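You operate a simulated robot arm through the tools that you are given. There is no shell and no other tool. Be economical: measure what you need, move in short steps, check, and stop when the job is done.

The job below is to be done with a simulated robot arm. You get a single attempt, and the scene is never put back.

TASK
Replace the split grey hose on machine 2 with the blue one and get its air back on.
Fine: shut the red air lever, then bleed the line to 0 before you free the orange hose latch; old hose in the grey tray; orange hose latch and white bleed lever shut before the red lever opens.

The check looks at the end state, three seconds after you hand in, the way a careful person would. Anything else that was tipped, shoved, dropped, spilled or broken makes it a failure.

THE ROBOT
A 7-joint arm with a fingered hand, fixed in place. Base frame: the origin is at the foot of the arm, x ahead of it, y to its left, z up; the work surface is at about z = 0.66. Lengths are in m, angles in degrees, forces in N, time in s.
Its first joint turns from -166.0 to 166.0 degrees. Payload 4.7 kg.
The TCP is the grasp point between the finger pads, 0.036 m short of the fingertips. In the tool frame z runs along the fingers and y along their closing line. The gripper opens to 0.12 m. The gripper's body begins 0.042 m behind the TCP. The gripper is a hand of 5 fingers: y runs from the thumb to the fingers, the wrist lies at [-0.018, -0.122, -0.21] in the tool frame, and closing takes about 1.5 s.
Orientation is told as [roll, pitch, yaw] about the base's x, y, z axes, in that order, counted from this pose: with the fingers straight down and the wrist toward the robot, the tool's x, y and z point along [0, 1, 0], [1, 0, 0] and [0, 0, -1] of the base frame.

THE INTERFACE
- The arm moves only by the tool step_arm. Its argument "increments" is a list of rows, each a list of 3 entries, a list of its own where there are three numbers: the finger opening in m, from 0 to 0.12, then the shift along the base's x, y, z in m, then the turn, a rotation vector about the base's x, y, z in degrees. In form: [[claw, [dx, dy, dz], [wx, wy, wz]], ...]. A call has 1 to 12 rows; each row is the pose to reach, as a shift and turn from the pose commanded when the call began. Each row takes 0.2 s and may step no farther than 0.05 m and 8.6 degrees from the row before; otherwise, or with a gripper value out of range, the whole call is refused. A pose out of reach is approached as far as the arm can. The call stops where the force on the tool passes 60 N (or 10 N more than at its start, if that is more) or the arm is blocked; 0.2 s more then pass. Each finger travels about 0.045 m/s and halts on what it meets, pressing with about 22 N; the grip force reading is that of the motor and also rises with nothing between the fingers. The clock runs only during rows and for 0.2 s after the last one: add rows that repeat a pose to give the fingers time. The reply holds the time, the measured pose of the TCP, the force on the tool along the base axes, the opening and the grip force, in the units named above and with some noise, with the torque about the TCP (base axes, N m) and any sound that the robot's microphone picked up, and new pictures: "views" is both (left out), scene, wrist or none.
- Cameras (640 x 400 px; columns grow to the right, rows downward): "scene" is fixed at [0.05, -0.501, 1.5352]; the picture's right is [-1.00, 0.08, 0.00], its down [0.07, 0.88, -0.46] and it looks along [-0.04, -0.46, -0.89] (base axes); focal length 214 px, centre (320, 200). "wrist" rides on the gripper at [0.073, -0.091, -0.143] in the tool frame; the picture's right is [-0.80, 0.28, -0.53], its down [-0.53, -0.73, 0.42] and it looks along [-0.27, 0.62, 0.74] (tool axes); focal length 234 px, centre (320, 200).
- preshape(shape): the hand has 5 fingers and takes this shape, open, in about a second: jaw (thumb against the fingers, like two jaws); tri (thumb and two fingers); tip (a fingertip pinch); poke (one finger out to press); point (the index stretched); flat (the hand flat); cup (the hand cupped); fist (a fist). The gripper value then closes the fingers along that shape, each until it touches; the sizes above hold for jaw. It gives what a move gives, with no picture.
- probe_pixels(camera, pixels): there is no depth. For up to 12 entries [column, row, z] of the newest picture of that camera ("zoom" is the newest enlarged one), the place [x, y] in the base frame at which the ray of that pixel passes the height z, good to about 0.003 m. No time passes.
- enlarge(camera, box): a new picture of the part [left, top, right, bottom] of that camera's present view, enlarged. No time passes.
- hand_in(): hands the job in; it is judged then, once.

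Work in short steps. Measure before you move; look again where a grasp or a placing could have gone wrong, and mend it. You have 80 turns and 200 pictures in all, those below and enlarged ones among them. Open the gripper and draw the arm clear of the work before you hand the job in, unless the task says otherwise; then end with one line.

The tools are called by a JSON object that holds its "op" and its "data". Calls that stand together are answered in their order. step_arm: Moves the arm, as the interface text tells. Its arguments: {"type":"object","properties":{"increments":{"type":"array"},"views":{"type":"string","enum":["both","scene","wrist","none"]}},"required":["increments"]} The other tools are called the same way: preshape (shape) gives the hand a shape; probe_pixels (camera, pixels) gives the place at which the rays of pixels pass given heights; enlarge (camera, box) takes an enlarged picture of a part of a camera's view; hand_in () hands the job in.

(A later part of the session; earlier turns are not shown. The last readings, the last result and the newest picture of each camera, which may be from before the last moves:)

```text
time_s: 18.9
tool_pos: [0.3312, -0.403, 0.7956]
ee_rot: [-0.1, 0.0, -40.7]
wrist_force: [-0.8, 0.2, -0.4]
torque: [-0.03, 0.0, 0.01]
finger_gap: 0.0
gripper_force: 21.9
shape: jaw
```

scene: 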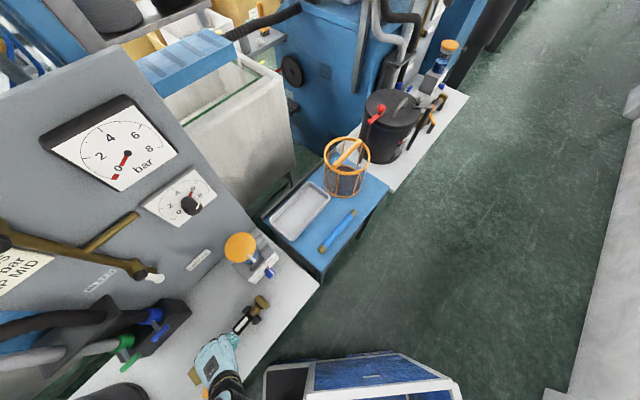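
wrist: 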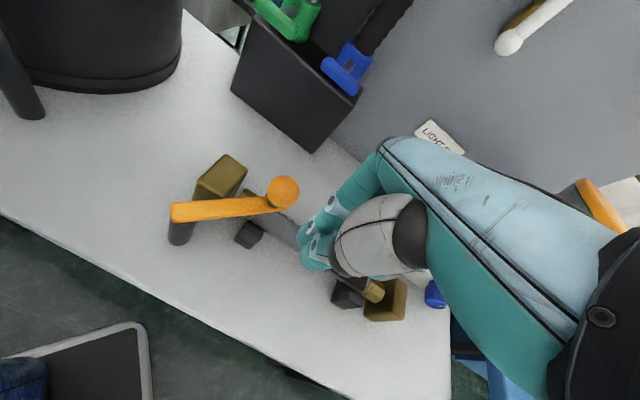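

Fingertips sit just right of the orange knob (283,192). I lower 2 cm and push gently toward +x.

{"op": "step_arm", "data": {"increments": [[0, [0, 0, -0.02], [0, 0, 0]], [0, [0.012, 0, -0.024], [0, 0, 0]], [0, [0.024, 0, -0.024], [0, 0, 0]], [0, [0.034, 0, -0.024], [0, 0, 0]]], "views": "wrist"}}

```text
time_s: 19.9
tool_pos: [0.3619, -0.4064, 0.7745]
ee_rot: [-0.1, 0.0, -40.9]
wrist_force: [-28.4, -8.5, 1.9]
torque: [-0.14, 0.32, -0.08]
finger_gap: 0.0001
gripper_force: 22.4
shape: jaw
```

wrist: 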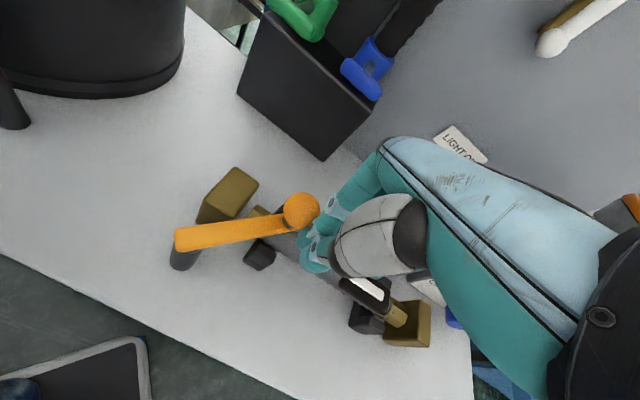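

+x is blocked (28 N: its closed stop), so it opens toward -x. I back off and check the valve box's clearance before going to the other side.

{"op": "step_arm", "data": {"increments": [[0, [-0.015, 0, 0], [0, 0, 0]], [0, [-0.015, 0, 0.04], [0, 0, 0]], [0, [-0.015, 0, 0.08], [0, 0, 0]]], "views": "wrist"}}

{"op": "probe_pixels", "data": {"camera": "wrist", "pixels": [[320, 180, 0.66], [360, 120, 0.75], [345, 85, 0.8]]}}

```text
time_s: 20.7
tool_pos: [0.3497, -0.4044, 0.8517]
ee_rot: [0.1, 0.0, -40.6]
wrist_force: [0.4, -0.5, 0.3]
torque: [0.0, -0.01, -0.05]
finger_gap: 0.0
gripper_force: 21.8
shape: jaw
```

wrist: 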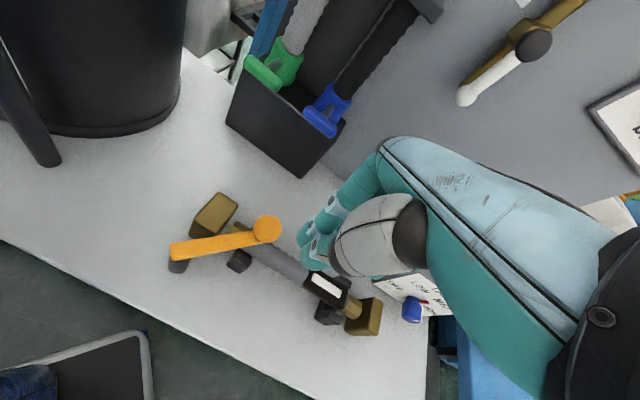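

```text
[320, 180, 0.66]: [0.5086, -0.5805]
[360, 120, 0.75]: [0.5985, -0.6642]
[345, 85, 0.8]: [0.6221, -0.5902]
```

The valve box is ~0.1 m+ away from the planned path. I pass over the knob, descend on its +x side and push -x.

{"op": "step_arm", "data": {"increments": [[0, [0.035, 0, 0.01], [0, 0, 0]], [0, [0.07, 0, 0.01], [0, 0, 0]], [0, [0.105, 0, 0.005], [0, 0, 0]], [0, [0.105, 0, -0.035], [0, 0, 0]], [0, [0.105, 0, -0.077], [0, 0, 0]], [0, [0.095, 0, -0.077], [0, 0, 0]], [0, [0.085, 0, -0.077], [0, 0, 0]]], "views": "wrist"}}

```text
time_s: 22.3
tool_pos: [0.433, -0.404, 0.7757]
ee_rot: [0.0, 0.0, -40.6]
wrist_force: [-0.3, 0.1, 0.1]
torque: [0.03, 0.05, -0.02]
finger_gap: 0.0
gripper_force: 22.2
shape: jaw
```

wrist: 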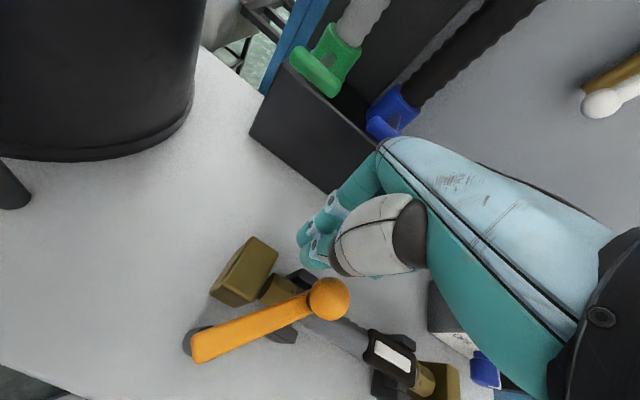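

I push the knob toward -x in small steps along its arc.

{"op": "step_arm", "data": {"increments": [[0, [-0.012, 0, 0], [0, 0, 0]], [0, [-0.024, 0, 0], [0, 0, 0]], [0, [-0.036, 0.002, 0], [0, 0, 0]], [0, [-0.048, 0.006, 0], [0, 0, 0]], [0, [-0.06, 0.011, 0], [0, 0, 0]]], "views": "wrist"}}

```text
time_s: 23.5
tool_pos: [0.3737, -0.3929, 0.7762]
ee_rot: [0.0, 0.0, -40.7]
wrist_force: [1.4, -0.1, 1.2]
torque: [-0.01, -0.03, 0.02]
finger_gap: 0.0001
gripper_force: 21.9
shape: jaw
```

wrist: 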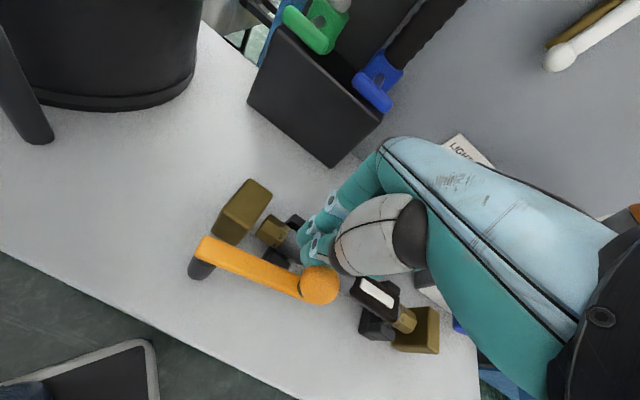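

It swings freely. I continue the arc outward until clear of the hose.

{"op": "step_arm", "data": {"increments": [[0, [-0.011, 0.008, 0], [0, 0, 0]], [0, [-0.02, 0.018, 0], [0, 0, 0]], [0, [-0.028, 0.03, 0], [0, 0, 0]], [0, [-0.034, 0.042, 0], [0, 0, 0]], [0, [-0.036, 0.054, 0], [0, 0, 0]]], "views": "wrist"}}

```text
time_s: 24.7
tool_pos: [0.3389, -0.3406, 0.7765]
ee_rot: [-0.1, -0.2, -40.7]
wrist_force: [21.1, -14.7, 5.3]
torque: [-0.28, -0.37, 0.19]
finger_gap: 0.0
gripper_force: 21.6
shape: jaw
```

wrist: 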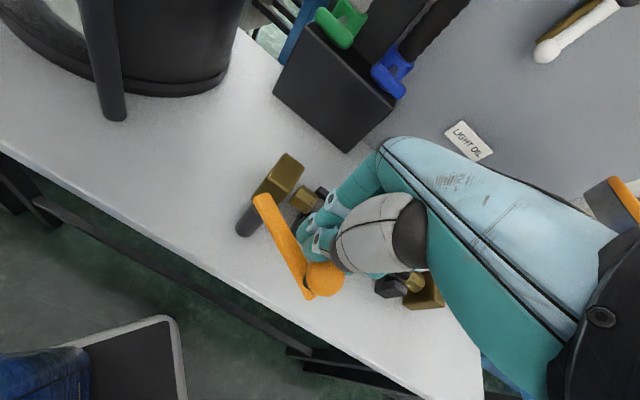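

Latch at its open stop (26 N). I back away, raise, open the hand and look.

{"op": "step_arm", "data": {"increments": [[0, [0.01, -0.01, 0], [0, 0, 0]], [0.02, [0.01, -0.01, 0.04], [0, 0, 0]], [0.04, [0.0, -0.03, 0.08], [0, 0, 0]], [0.06, [-0.01, -0.06, 0.11], [0, 0, 0]], [0.06, [-0.02, -0.09, 0.14], [0, 0, 0]], [0.06, [-0.03, -0.12, 0.16], [0, 0, 0]]]}}

{"op": "enlarge", "data": {"camera": "wrist", "box": [120, 180, 340, 400]}}

```text
time_s: 26.1
tool_pos: [0.3089, -0.459, 0.9367]
ee_rot: [0.0, 0.0, -40.7]
wrist_force: [-0.3, 0.4, 0.5]
torque: [0.02, 0.0, -0.04]
finger_gap: 0.0568
gripper_force: 0.0
shape: jaw
```

scene: 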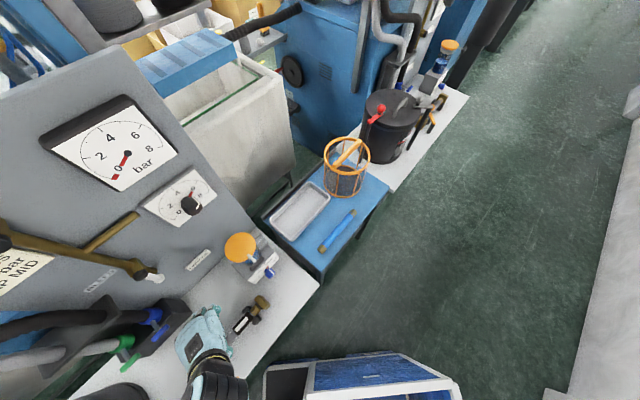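
wrist: 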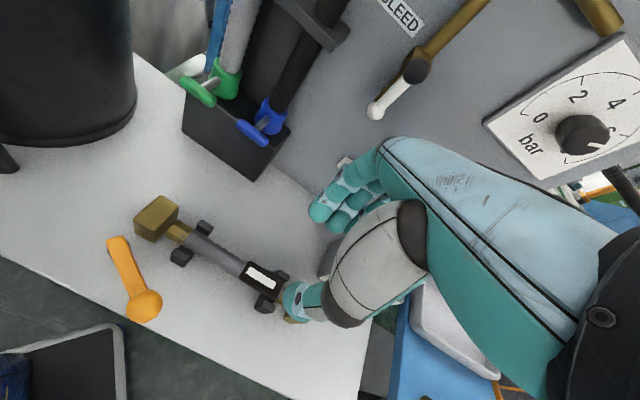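

```text
1.82 times, centred on (230, 290) of wrist
```

zoom: 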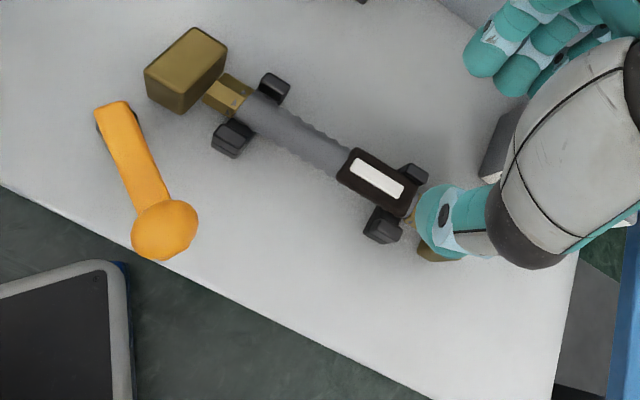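

Latch lies clear of the hose. I measure hose line and clip pads precisely (estimated height 0.69–0.70).

{"op": "probe_pixels", "data": {"camera": "wrist", "pixels": [[178, 231, 0.7], [219, 257, 0.7], [262, 282, 0.705], [205, 228, 0.69], [182, 256, 0.69], [282, 279, 0.69], [266, 304, 0.69], [155, 214, 0.71], [219, 257, 0.68], [145, 305, 0.75]]}}

{"op": "probe_pixels", "data": {"camera": "scene", "pixels": [[243, 324, 0.705], [262, 302, 0.71], [256, 310, 0.7], [251, 307, 0.69], [260, 317, 0.69], [246, 319, 0.7]]}}

```text
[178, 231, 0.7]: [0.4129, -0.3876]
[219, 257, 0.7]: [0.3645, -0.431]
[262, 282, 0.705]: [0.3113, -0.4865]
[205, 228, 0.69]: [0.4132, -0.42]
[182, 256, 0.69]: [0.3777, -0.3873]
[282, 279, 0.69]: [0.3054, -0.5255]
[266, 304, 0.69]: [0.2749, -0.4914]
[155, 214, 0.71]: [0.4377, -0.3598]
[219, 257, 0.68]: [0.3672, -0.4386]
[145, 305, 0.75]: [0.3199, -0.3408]
```

```text
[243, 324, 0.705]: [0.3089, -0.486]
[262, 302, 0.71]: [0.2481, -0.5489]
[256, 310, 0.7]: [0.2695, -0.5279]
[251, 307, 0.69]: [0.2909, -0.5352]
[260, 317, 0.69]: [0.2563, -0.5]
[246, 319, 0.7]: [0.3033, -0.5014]
```

Hose axis passes (0.310,-0.486)–(0.413,-0.388), ~44°. I move above its middle at (0.356,-0.442), yaw -5°, and lower with jaws 0.07 open.

{"op": "step_arm", "data": {"increments": [[0.07, [0.015, 0.006, -0.035], [0, 0, -2.5]], [0.07, [0.03, 0.012, -0.07], [0, 0, -5]], [0.07, [0.047, 0.017, -0.105], [0, 0, -5]], [0.07, [0.047, 0.017, -0.145], [0, 0, -5]]]}}

{"op": "enlarge", "data": {"camera": "wrist", "box": [180, 140, 440, 340]}}

```text
time_s: 27.1
tool_pos: [0.3564, -0.4418, 0.7913]
ee_rot: [-0.1, -0.1, -45.7]
wrist_force: [-0.4, 0.4, -0.5]
torque: [0.0, 0.01, 0.0]
finger_gap: 0.066
gripper_force: 0.1
shape: jaw
```

scene: 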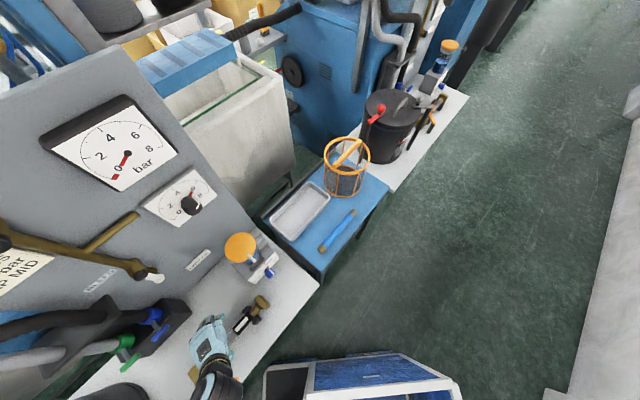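
wrist: 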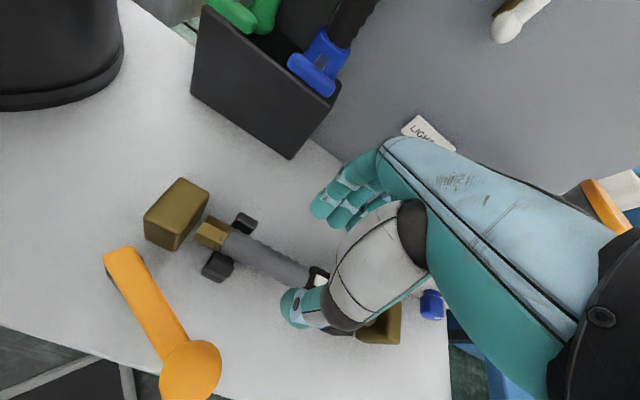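

```text
2.00 times, centred on (310, 240) of wrist
```

zoom: 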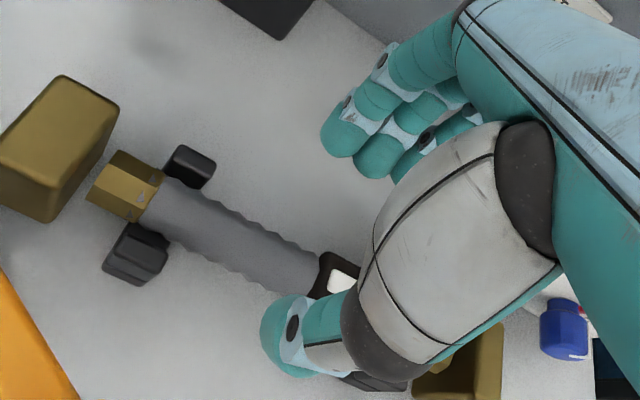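

Hose runs between thumb (295,305) and fingers (340,210). I descend to z≈0.71 and close.

{"op": "step_arm", "data": {"increments": [[0.07, [0, 0, -0.03], [0, 0, 0]], [0.07, [0, 0, -0.06], [0, 0, 0]], [0.07, [0, 0, -0.082], [0, 0, 0]], [0.03, [0, 0, -0.082], [0, 0, 0]], [0, [0, 0, -0.082], [0, 0, 0]], [0, [0, 0, -0.082], [0, 0, 0]], [0, [0, 0, -0.082], [0, 0, 0]], [0, [0, 0, -0.082], [0, 0, 0]], [0, [0, 0, -0.082], [0, 0, 0]]], "views": "wrist"}}

```text
time_s: 29.1
tool_pos: [0.3551, -0.4423, 0.7076]
ee_rot: [0.0, 0.0, -45.7]
wrist_force: [-3.3, 3.7, 1.0]
torque: [0.01, 0.03, -0.18]
finger_gap: 0.0203
gripper_force: 21.8
shape: tri
```

wrist: 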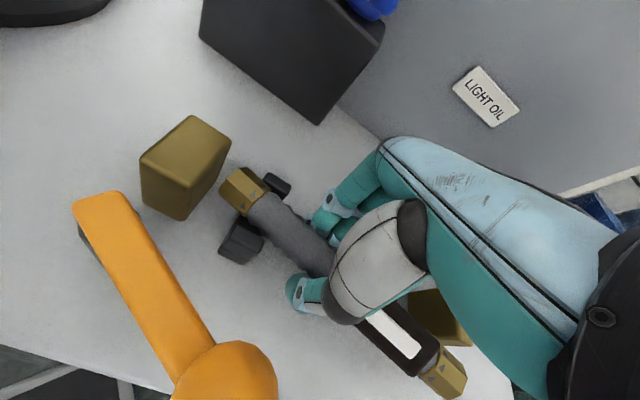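

Gripped (gap 0.020). I lift gently in 1–2 cm steps.

{"op": "step_arm", "data": {"increments": [[0, [0, 0, 0.01], [0, 0, 0]], [0, [0, 0, 0.02], [0, 0, 0]], [0, [0, 0, 0.04], [0, 0, 0]], [0, [0, 0, 0.07], [0, 0, 0]], [0, [0, 0, 0.1], [0, 0, 0]], [0, [0, 0, 0.14], [0, 0, 0]]]}}

```text
time_s: 30.5
tool_pos: [0.3548, -0.4419, 0.8474]
ee_rot: [0.0, 0.1, -45.7]
wrist_force: [-0.5, -0.4, -1.4]
torque: [-0.01, -0.04, 0.03]
finger_gap: 0.0176
gripper_force: 22.4
shape: tri
```

scene: 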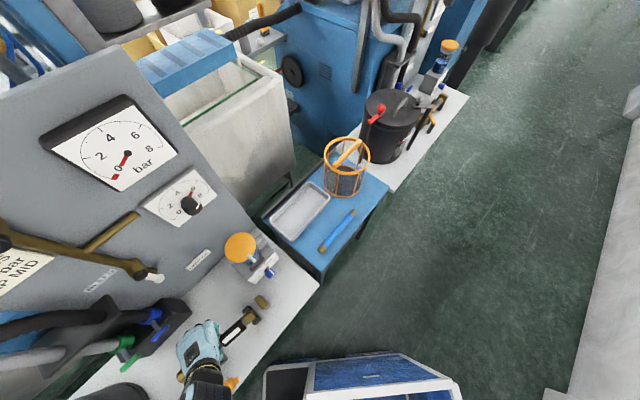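
wrist: 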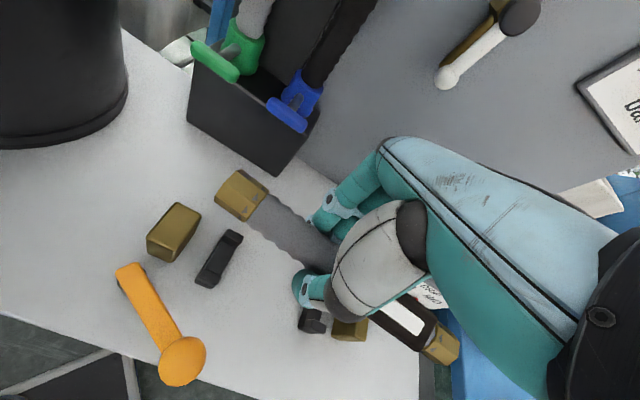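

Hose is out. I now measure the grey tray and the blue hose with the scene camera.

{"op": "probe_pixels", "data": {"camera": "scene", "pixels": [[270, 224, 0.68], [310, 183, 0.68], [330, 198, 0.68], [293, 240, 0.68], [300, 211, 0.66], [321, 249, 0.66], [355, 211, 0.66], [338, 230, 0.66], [262, 219, 0.66], [319, 280, 0.66], [388, 190, 0.66], [325, 159, 0.66]]}}

{"op": "enlarge", "data": {"camera": "scene", "box": [250, 150, 400, 290]}}

```text
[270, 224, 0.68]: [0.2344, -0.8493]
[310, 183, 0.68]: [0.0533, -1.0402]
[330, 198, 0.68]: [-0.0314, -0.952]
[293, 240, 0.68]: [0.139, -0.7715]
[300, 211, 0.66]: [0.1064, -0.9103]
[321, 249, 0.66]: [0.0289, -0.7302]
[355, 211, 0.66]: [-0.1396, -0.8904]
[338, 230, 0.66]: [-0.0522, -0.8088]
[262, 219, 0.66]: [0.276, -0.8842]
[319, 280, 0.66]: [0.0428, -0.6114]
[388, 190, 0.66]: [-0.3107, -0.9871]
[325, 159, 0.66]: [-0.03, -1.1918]
```

```text
2.86 times, centred on (325, 220) of scene
```

zoom: 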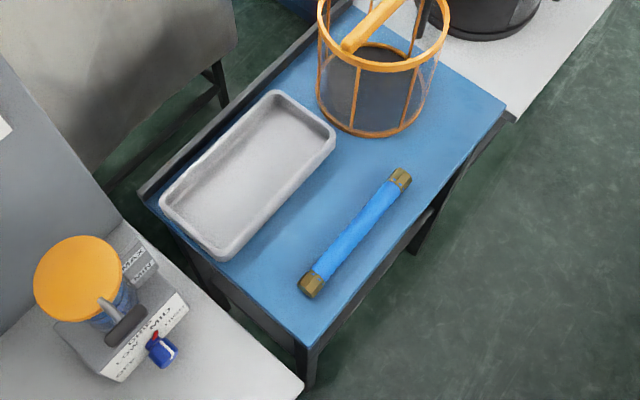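

Tray ≈ centre (0.10,-0.90), long axis ~46°, parallel to the hose; blue hose ≈(-0.055,-0.81). I carry the old hose up and over, along the front side, stopping short of the tray to look.

{"op": "step_arm", "data": {"increments": [[0, [-0.02, -0.01, 0.04], [0, 0, 0]], [0, [-0.045, -0.025, 0.075], [0, 0, 0]], [0, [-0.08, -0.05, 0.1], [0, 0, 0]], [0, [-0.115, -0.08, 0.115], [0, 0, 0]], [0, [-0.15, -0.11, 0.125], [0, 0, 0]], [0, [-0.18, -0.145, 0.125], [0, 0, 0]], [0, [-0.2, -0.185, 0.125], [0, 0, 0]], [0, [-0.215, -0.23, 0.125], [0, 0, 0]], [0, [-0.225, -0.275, 0.125], [0, 0, 0]], [0, [-0.235, -0.32, 0.125], [0, 0, 0]], [0, [-0.238, -0.365, 0.12], [0, 0, 0]]]}}

```text
time_s: 32.9
tool_pos: [0.1163, -0.8093, 0.968]
ee_rot: [-0.1, 0.0, -45.7]
wrist_force: [-0.3, -0.6, -0.4]
torque: [-0.03, 0.0, -0.01]
finger_gap: 0.0174
gripper_force: 21.8
shape: tri
```

scene: 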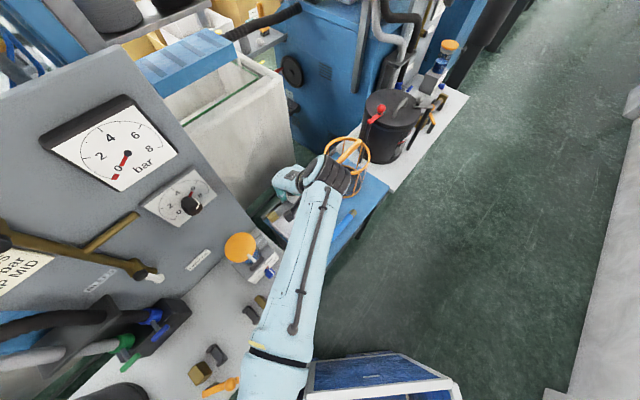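
wrist: 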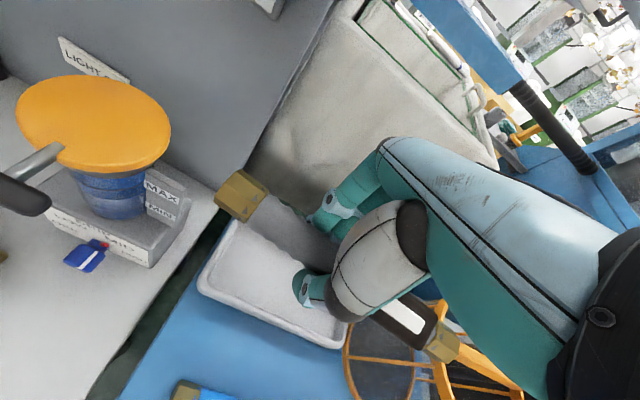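

I triangulate the tray's left-front and left-back corners (wrist (203,288) / (236,224), scene (293,240) / (270,224)) to find its height.

{"op": "probe_pixels", "data": {"camera": "wrist", "pixels": [[202, 285, 0.64], [202, 285, 0.7], [350, 345, 0.64], [350, 345, 0.7], [176, 385, 0.62], [176, 385, 0.68], [238, 222, 0.66]]}}

{"op": "probe_pixels", "data": {"camera": "scene", "pixels": [[293, 240, 0.64], [293, 240, 0.7], [330, 198, 0.64], [330, 198, 0.7], [321, 251, 0.62], [321, 251, 0.68]]}}

{"op": "enlarge", "data": {"camera": "wrist", "box": [150, 150, 470, 400]}}

```text
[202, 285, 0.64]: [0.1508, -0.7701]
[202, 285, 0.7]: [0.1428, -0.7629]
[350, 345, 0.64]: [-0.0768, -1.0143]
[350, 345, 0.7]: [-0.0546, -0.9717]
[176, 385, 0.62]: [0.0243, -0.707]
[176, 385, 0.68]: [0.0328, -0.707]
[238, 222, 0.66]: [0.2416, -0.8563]
```

```text
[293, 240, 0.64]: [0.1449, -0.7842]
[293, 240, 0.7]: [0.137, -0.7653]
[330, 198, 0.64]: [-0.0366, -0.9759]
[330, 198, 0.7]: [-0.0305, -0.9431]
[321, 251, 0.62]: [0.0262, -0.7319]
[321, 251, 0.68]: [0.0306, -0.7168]
```

```text
1.60 times, centred on (310, 275) of wrist
```

zoom: 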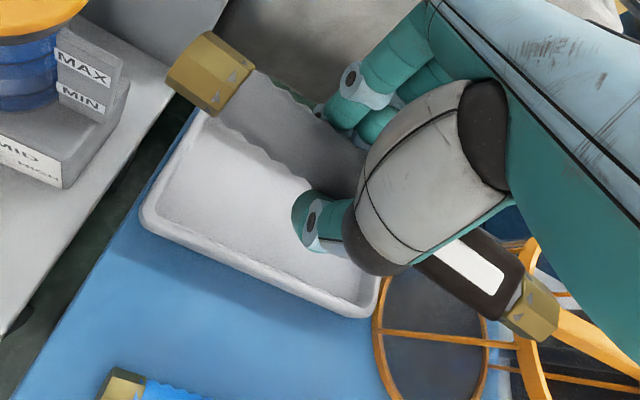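

Tray rim is z≈0.70. I check where the held hose's ends are (z≈0.95) to centre it.

{"op": "probe_pixels", "data": {"camera": "wrist", "pixels": [[227, 194, 0.95], [451, 350, 0.95], [241, 196, 0.95], [436, 342, 0.95]]}}

```text
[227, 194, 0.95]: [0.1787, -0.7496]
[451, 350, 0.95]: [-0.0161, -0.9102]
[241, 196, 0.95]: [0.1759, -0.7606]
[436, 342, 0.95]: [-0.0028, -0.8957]
```

I turn +2°, move over the tray's centre (TCP 0.116,-0.879) and lower partway to check.

{"op": "step_arm", "data": {"increments": [[0, [0, -0.035, -0.01], [0, 0, 1]], [0, [0, -0.07, -0.03], [0, 0, 2]], [0, [0, -0.07, -0.08], [0, 0, 2]], [0, [0, -0.07, -0.13], [0, 0, 2]], [0, [0, -0.07, -0.18], [0, 0, 2]], [0, [0, -0.07, -0.21], [0, 0, 2]]]}}

{"op": "enlarge", "data": {"camera": "wrist", "box": [150, 150, 470, 400]}}

```text
time_s: 34.3
tool_pos: [0.1166, -0.8784, 0.7632]
ee_rot: [-0.2, -0.2, -43.6]
wrist_force: [0.1, 1.1, 8.1]
torque: [-0.01, -0.08, -0.06]
finger_gap: 0.0174
gripper_force: 22.5
shape: tri
```

scene: 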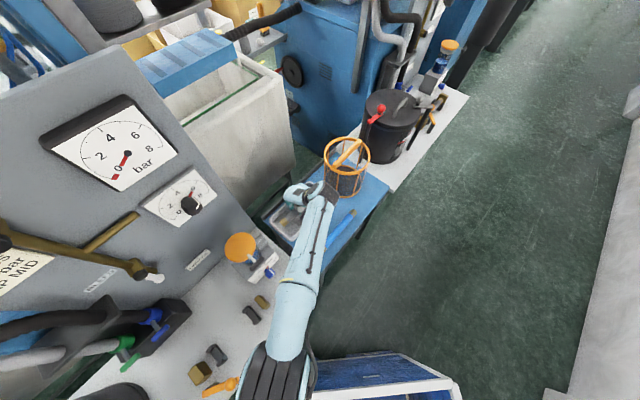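
wrist: 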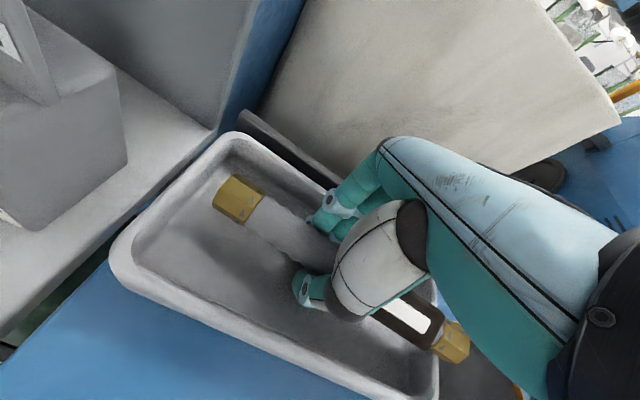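

```text
1.60 times, centred on (310, 275) of wrist
```

zoom: 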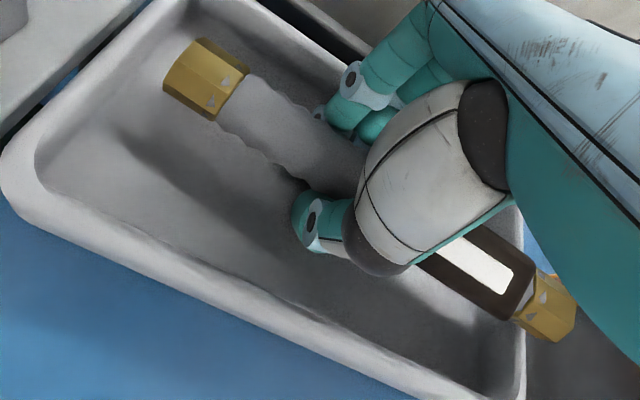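

8 N: the right end touches the tray's rim. I lift, shift 3.5 cm left along the tray and slightly forward, and look.

{"op": "step_arm", "data": {"increments": [[0, [0, 0, 0.03], [0, 0, 0]], [0, [0.018, 0.02, 0.03], [0, 0, 0]], [0, [0.02, 0.032, 0.03], [0, 0, 0]], [0, [0.02, 0.032, 0.01], [0, 0, 0]]], "views": "wrist"}}

{"op": "enlarge", "data": {"camera": "wrist", "box": [100, 120, 500, 400]}}

{"op": "enlarge", "data": {"camera": "scene", "box": [250, 150, 380, 260]}}

```text
time_s: 35.3
tool_pos: [0.1377, -0.8451, 0.7701]
ee_rot: [0.0, 0.0, -43.6]
wrist_force: [0.7, -0.2, 0.4]
torque: [0.1, -0.13, -0.03]
finger_gap: 0.0177
gripper_force: 22.2
shape: tri
```

wrist: 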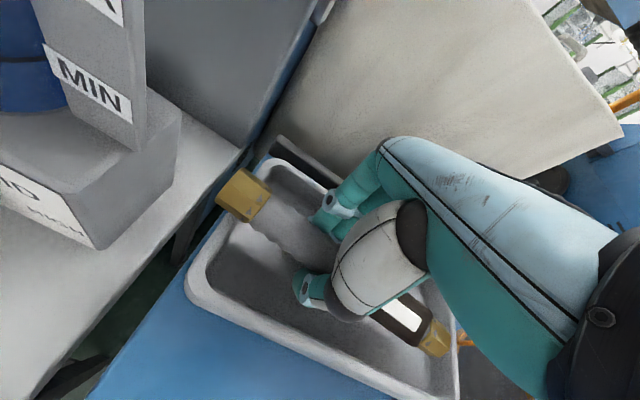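

```text
1.43 times, centred on (300, 260) of wrist
```

zoom: 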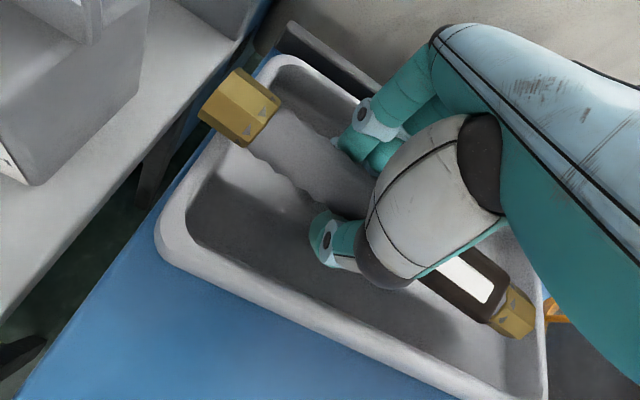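

```text
3.64 times, centred on (315, 205) of scene
```

zoom: 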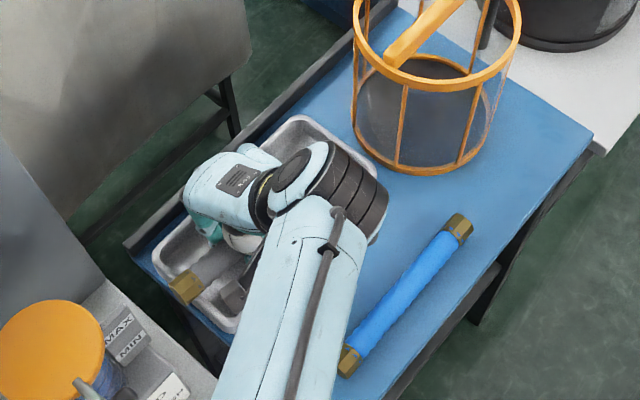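

I compute the left end's true place vs the tray's left wall from the scene (end at (278,229), wall mid (281.5,232)) and the right end from the wrist view.

{"op": "probe_pixels", "data": {"camera": "scene", "pixels": [[276, 229, 0.765], [276, 229, 0.75], [270, 224, 0.7], [293, 240, 0.7], [310, 183, 0.7], [330, 198, 0.7]]}}

{"op": "probe_pixels", "data": {"camera": "wrist", "pixels": [[447, 345, 0.765], [447, 345, 0.75], [455, 360, 0.7], [457, 390, 0.7], [222, 190, 0.765], [222, 190, 0.75], [186, 285, 0.7], [268, 160, 0.7]]}}

```text
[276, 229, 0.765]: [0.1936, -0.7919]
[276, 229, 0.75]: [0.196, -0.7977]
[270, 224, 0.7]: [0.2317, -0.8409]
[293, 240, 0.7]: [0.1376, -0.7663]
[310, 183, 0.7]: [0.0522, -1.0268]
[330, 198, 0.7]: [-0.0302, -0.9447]
```

```text
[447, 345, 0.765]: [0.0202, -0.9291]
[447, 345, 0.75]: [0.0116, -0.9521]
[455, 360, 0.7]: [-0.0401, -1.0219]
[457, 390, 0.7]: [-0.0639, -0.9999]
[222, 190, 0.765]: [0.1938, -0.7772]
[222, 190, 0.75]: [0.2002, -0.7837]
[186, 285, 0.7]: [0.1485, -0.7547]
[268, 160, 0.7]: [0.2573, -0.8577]
```

Hose (0.231 long) barely fits lengthwise, so I'll lay it 15° diagonal in the tray: re-centre TCP to (0.125,-0.867), yaw +15, raised, then look.

{"op": "step_arm", "data": {"increments": [[0, [0, 0, 0.02], [0, 0, 0]], [0, [-0.006, -0.01, 0.03], [0, 0, 7.5]], [0, [-0.013, -0.022, 0.03], [0, 0, 15]], [0, [-0.013, -0.022, 0.0], [0, 0, 15]], [0, [-0.013, -0.022, -0.015], [0, 0, 15]]], "views": "both"}}

{"op": "enlarge", "data": {"camera": "scene", "box": [250, 150, 380, 260]}}

{"op": "enlarge", "data": {"camera": "wrist", "box": [100, 120, 500, 400]}}

```text
time_s: 36.5
tool_pos: [0.1244, -0.8694, 0.7622]
ee_rot: [-0.5, -0.3, -28.7]
wrist_force: [4.9, 3.0, 28.6]
torque: [0.25, -0.26, 0.05]
finger_gap: 0.0174
gripper_force: 22.0
shape: tri
```

scene: 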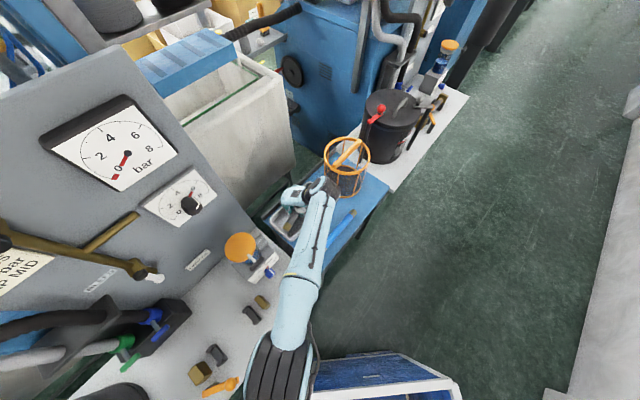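
wrist: 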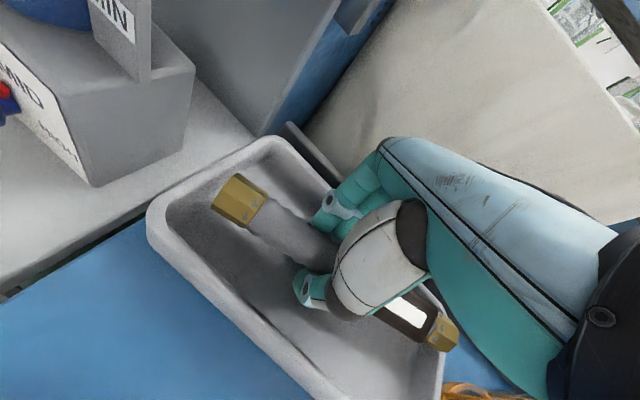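

```text
3.64 times, centred on (315, 205) of scene
```

zoom: 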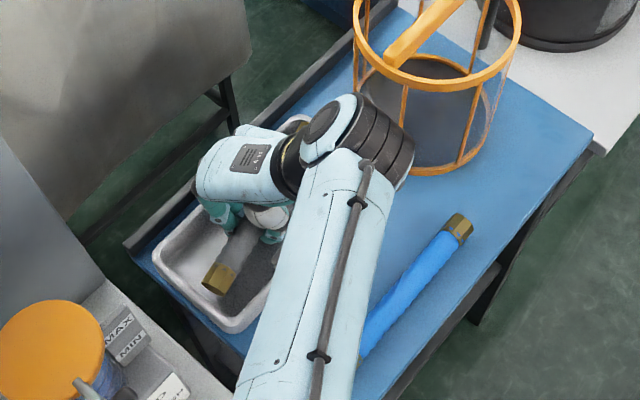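

```text
1.43 times, centred on (300, 260) of wrist
```

zoom: 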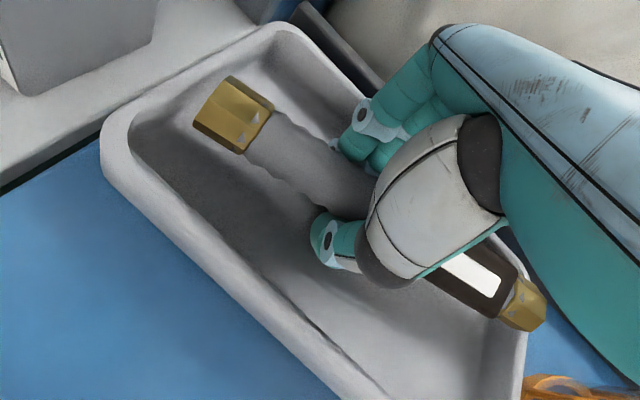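

28 N: the right end still lands on the right rim. I lift at once and re-triangulate the ends and the tray.

{"op": "probe_pixels", "data": {"camera": "wrist", "pixels": [[216, 201, 0.76], [216, 201, 0.74], [454, 337, 0.76], [454, 337, 0.74], [454, 337, 0.72], [146, 236, 0.7], [146, 236, 0.72], [275, 138, 0.7], [275, 138, 0.72], [442, 380, 0.7], [442, 380, 0.72]]}}

{"op": "probe_pixels", "data": {"camera": "scene", "pixels": [[285, 228, 0.76], [285, 228, 0.74], [271, 224, 0.7], [271, 224, 0.72], [295, 240, 0.7], [295, 240, 0.72]]}}

{"op": "step_arm", "data": {"increments": [[0, [0, 0, 0.03], [0, 0, 0]], [0, [0, 0, 0.07], [0, 0, 0]]], "views": "both"}}

{"op": "enlarge", "data": {"camera": "scene", "box": [250, 150, 380, 260]}}

```text
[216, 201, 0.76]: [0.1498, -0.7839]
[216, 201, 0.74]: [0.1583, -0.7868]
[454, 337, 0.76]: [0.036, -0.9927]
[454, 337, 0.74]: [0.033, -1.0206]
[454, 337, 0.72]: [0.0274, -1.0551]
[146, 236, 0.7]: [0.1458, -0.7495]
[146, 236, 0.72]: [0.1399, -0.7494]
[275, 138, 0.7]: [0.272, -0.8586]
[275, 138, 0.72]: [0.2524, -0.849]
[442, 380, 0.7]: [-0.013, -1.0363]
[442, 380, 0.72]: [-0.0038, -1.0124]
```

```text
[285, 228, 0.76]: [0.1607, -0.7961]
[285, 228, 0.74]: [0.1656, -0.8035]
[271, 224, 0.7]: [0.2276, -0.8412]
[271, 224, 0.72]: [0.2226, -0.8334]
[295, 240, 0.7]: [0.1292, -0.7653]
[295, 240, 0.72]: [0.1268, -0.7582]
```

```text
time_s: 37.1
tool_pos: [0.1238, -0.8664, 0.8228]
ee_rot: [0.1, 0.1, -28.6]
wrist_force: [-0.3, -0.7, -1.6]
torque: [0.02, -0.01, -0.02]
finger_gap: 0.0173
gripper_force: 22.2
shape: tri
```

scene: 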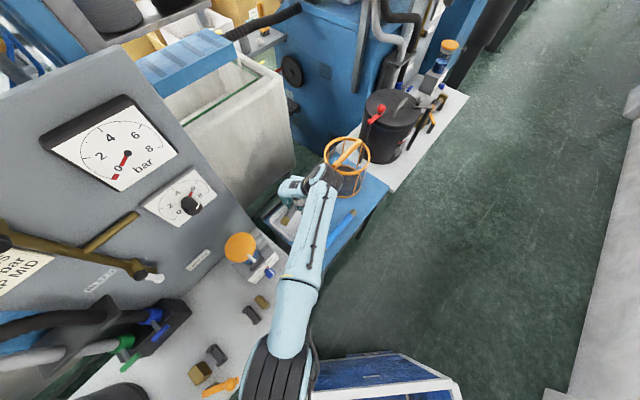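
wrist: 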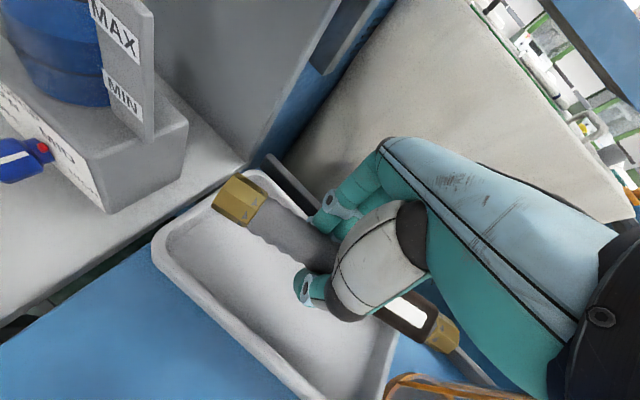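

```text
3.64 times, centred on (315, 205) of scene
```

zoom: 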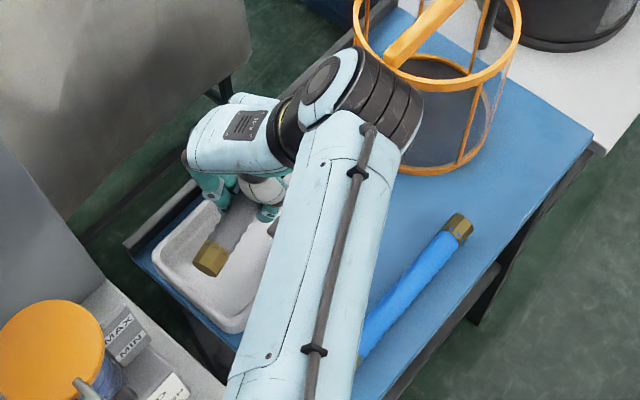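

The blue table is apparently higher (~0.70, rim ~0.735), so the right end was sitting on the rim. I shift 1.2 cm along the tray toward the left and lower to just above the rim to compare both ends.

{"op": "step_arm", "data": {"increments": [[0, [0.009, 0.01, 0], [0, 0, 0]], [0, [0.009, 0.01, -0.03], [0, 0, 0]], [0, [0.009, 0.01, -0.05], [0, 0, 0]]], "views": "both"}}

{"op": "enlarge", "data": {"camera": "wrist", "box": [100, 120, 500, 400]}}

{"op": "enlarge", "data": {"camera": "scene", "box": [260, 170, 350, 250]}}

```text
time_s: 37.9
tool_pos: [0.1334, -0.8567, 0.7744]
ee_rot: [0.0, -0.1, -28.8]
wrist_force: [-0.3, -1.0, -1.2]
torque: [0.0, -0.01, 0.0]
finger_gap: 0.0174
gripper_force: 21.8
shape: tri
```

scene: 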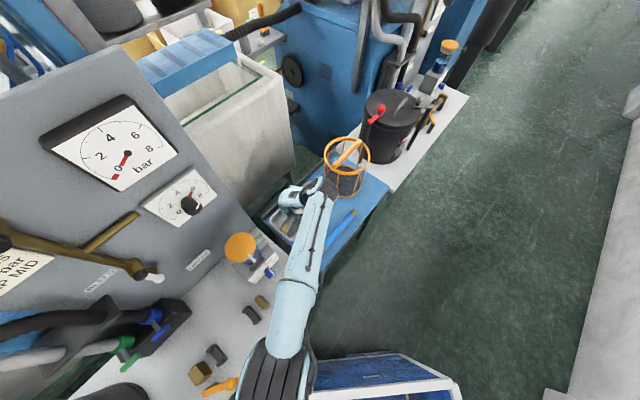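
wrist: 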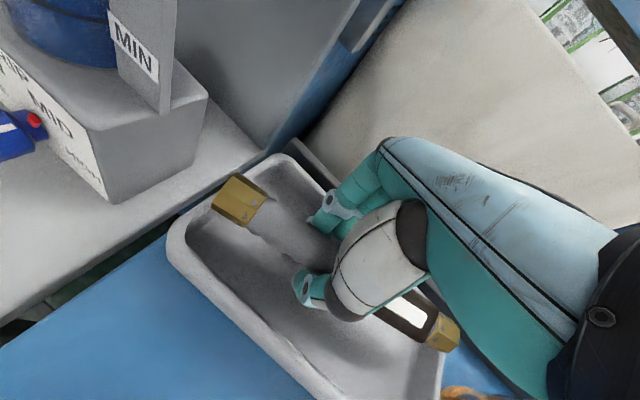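

```text
1.43 times, centred on (300, 260) of wrist
```

zoom: 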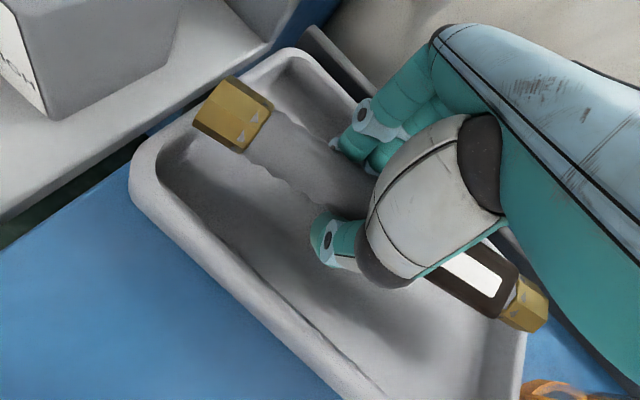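

```text
5.00 times, centred on (305, 210) of scene
```

zoom: 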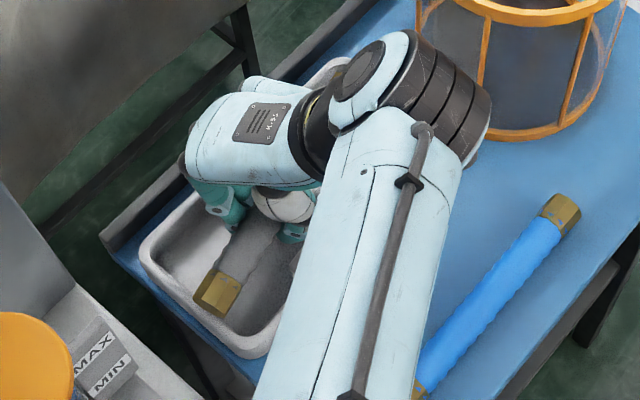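

From above, the left end is inside; the hose sits too far toward the back wall. I shift 2 cm toward the front and lower gently, watching the force.

{"op": "step_arm", "data": {"increments": [[0, [-0.0145, 0.0138, 0], [0, 0, 0]], [0, [-0.0145, 0.0138, -0.012], [0, 0, 0]], [0, [-0.0145, 0.0138, -0.02], [0, 0, 0]]], "views": "both"}}

{"op": "enlarge", "data": {"camera": "wrist", "box": [100, 120, 500, 400]}}

{"op": "enlarge", "data": {"camera": "scene", "box": [260, 170, 350, 250]}}

```text
time_s: 38.7
tool_pos: [0.118, -0.8447, 0.7616]
ee_rot: [-0.5, -0.2, -28.7]
wrist_force: [3.1, 3.3, 35.7]
torque: [0.63, 0.05, -0.1]
finger_gap: 0.0176
gripper_force: 21.7
shape: tri
```

scene: 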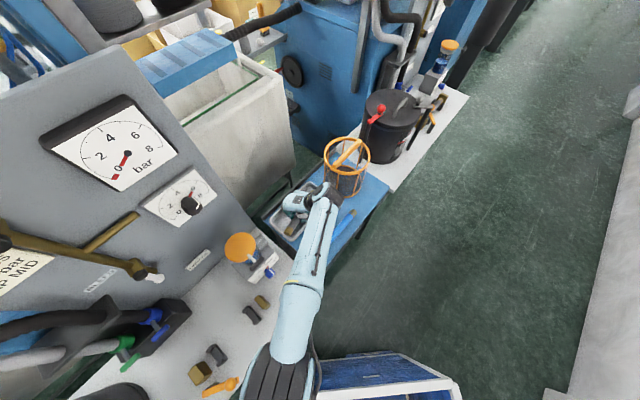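
wrist: 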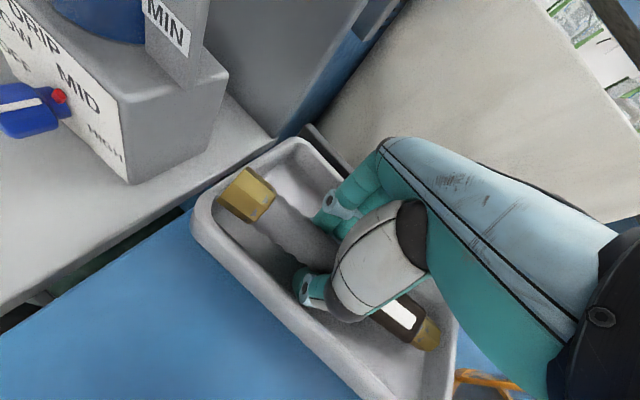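

```text
1.43 times, centred on (300, 260) of wrist
```

zoom: 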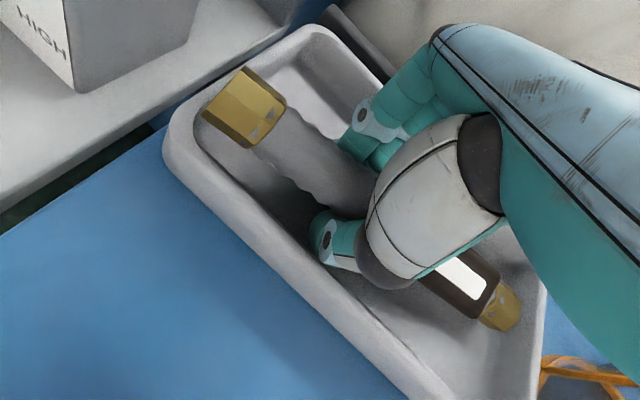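

```text
5.00 times, centred on (305, 210) of scene
```

zoom: 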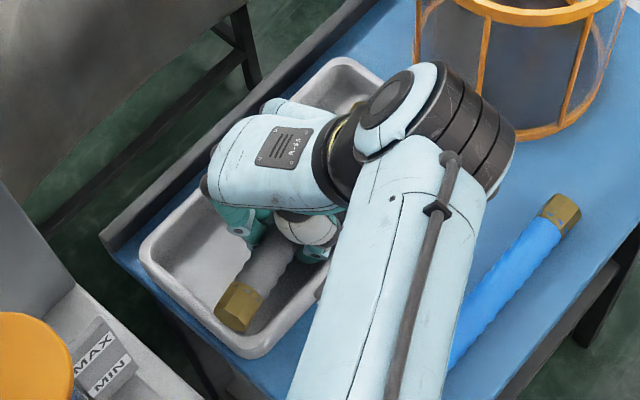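

Contact always occurs at TCP z≈0.762, so that's fingertips on the tray floor (~0.726). The left end is a bit close to the left wall: I lift, shift 1.2 cm right, lower to 0.764 and look.

{"op": "step_arm", "data": {"increments": [[0, [0, 0, 0.025], [0, 0, 0]], [0, [-0.0083, -0.0086, 0.025], [0, 0, 0]], [0, [-0.0083, -0.0086, 0.01], [0, 0, 0]]], "views": "both"}}

{"op": "enlarge", "data": {"camera": "scene", "box": [260, 170, 350, 250]}}

{"op": "enlarge", "data": {"camera": "wrist", "box": [100, 120, 500, 400]}}

```text
time_s: 39.5
tool_pos: [0.1102, -0.8517, 0.7623]
ee_rot: [0.1, 0.1, -28.7]
wrist_force: [0.2, 0.4, 0.8]
torque: [0.05, 0.0, -0.01]
finger_gap: 0.017
gripper_force: 22.4
shape: tri
```

scene: 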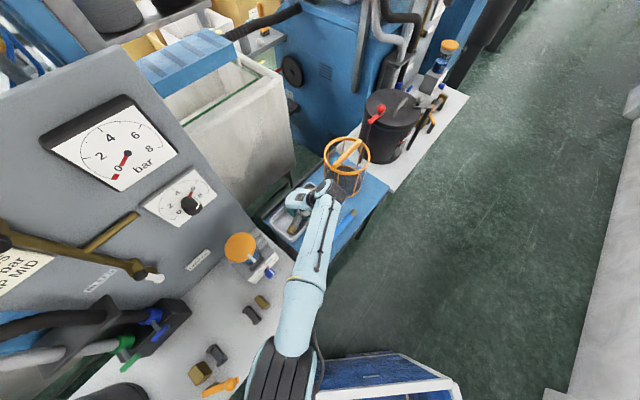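
wrist: 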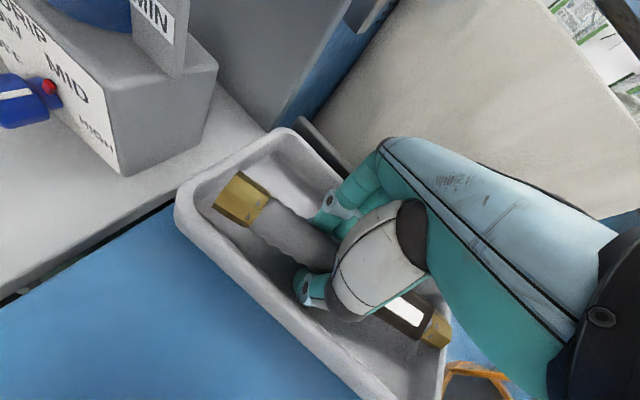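

```text
5.00 times, centred on (305, 210) of scene
```

zoom: 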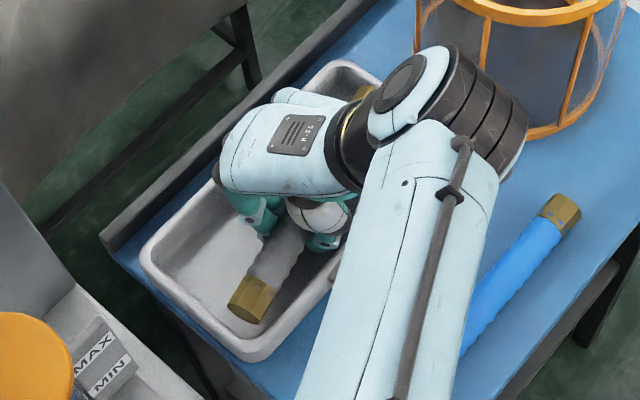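

```text
1.43 times, centred on (300, 260) of wrist
```

zoom: 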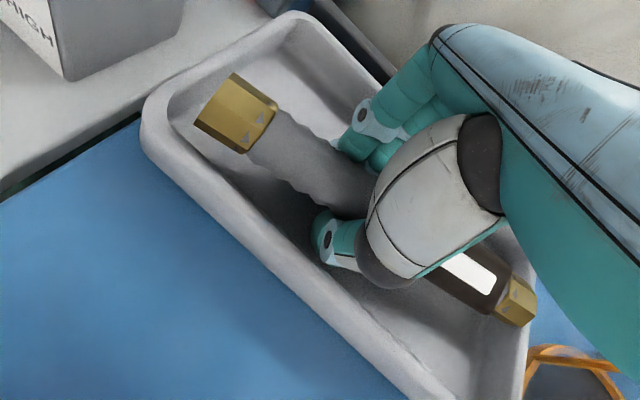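

Middle ground: shift back 6 mm left, settle to light contact, then open the fingers modestly.

{"op": "step_arm", "data": {"increments": [[0, [0.0045, 0.0047, 0.003], [0, 0, 0]], [0, [0.0045, 0.0047, -0.003], [0, 0, 0]], [0.03, [0.0045, 0.0047, -0.002], [0, 0, 0]], [0.05, [0.0045, 0.0047, -0.002], [0, 0, 0]], [0.05, [0.0045, 0.0047, -0.002], [0, 0, 0]], [0.05, [0.0045, 0.0047, -0.002], [0, 0, 0]]], "views": "both"}}

{"op": "enlarge", "data": {"camera": "wrist", "box": [100, 120, 500, 400]}}

```text
time_s: 40.9
tool_pos: [0.1135, -0.8461, 0.7628]
ee_rot: [0.0, 0.0, -28.6]
wrist_force: [1.8, 0.7, 24.3]
torque: [0.3, 0.09, 0.02]
finger_gap: 0.0471
gripper_force: 0.0
shape: jaw
```

scene: 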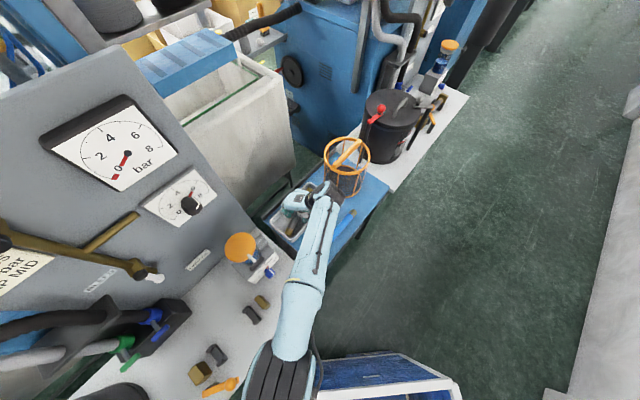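
wrist: 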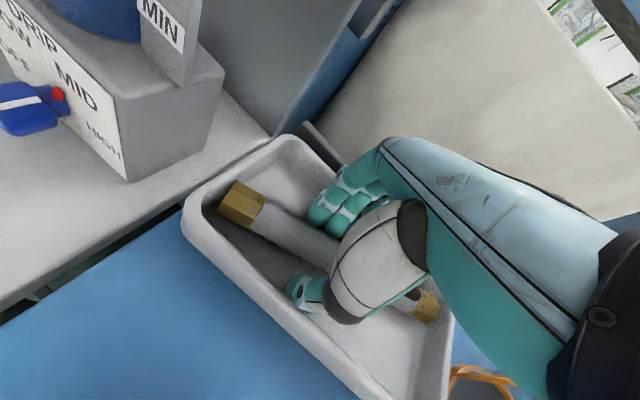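

```text
1.43 times, centred on (300, 260) of wrist
```

zoom: 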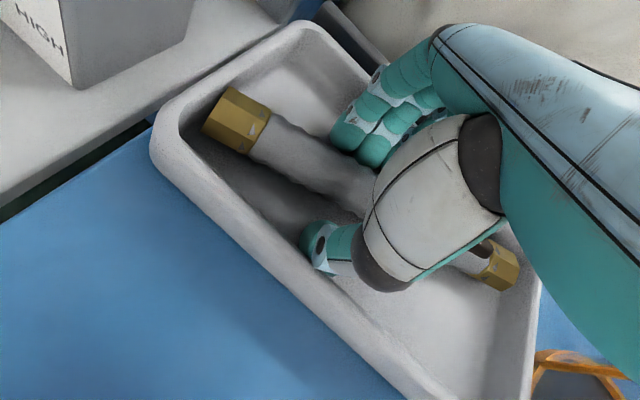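

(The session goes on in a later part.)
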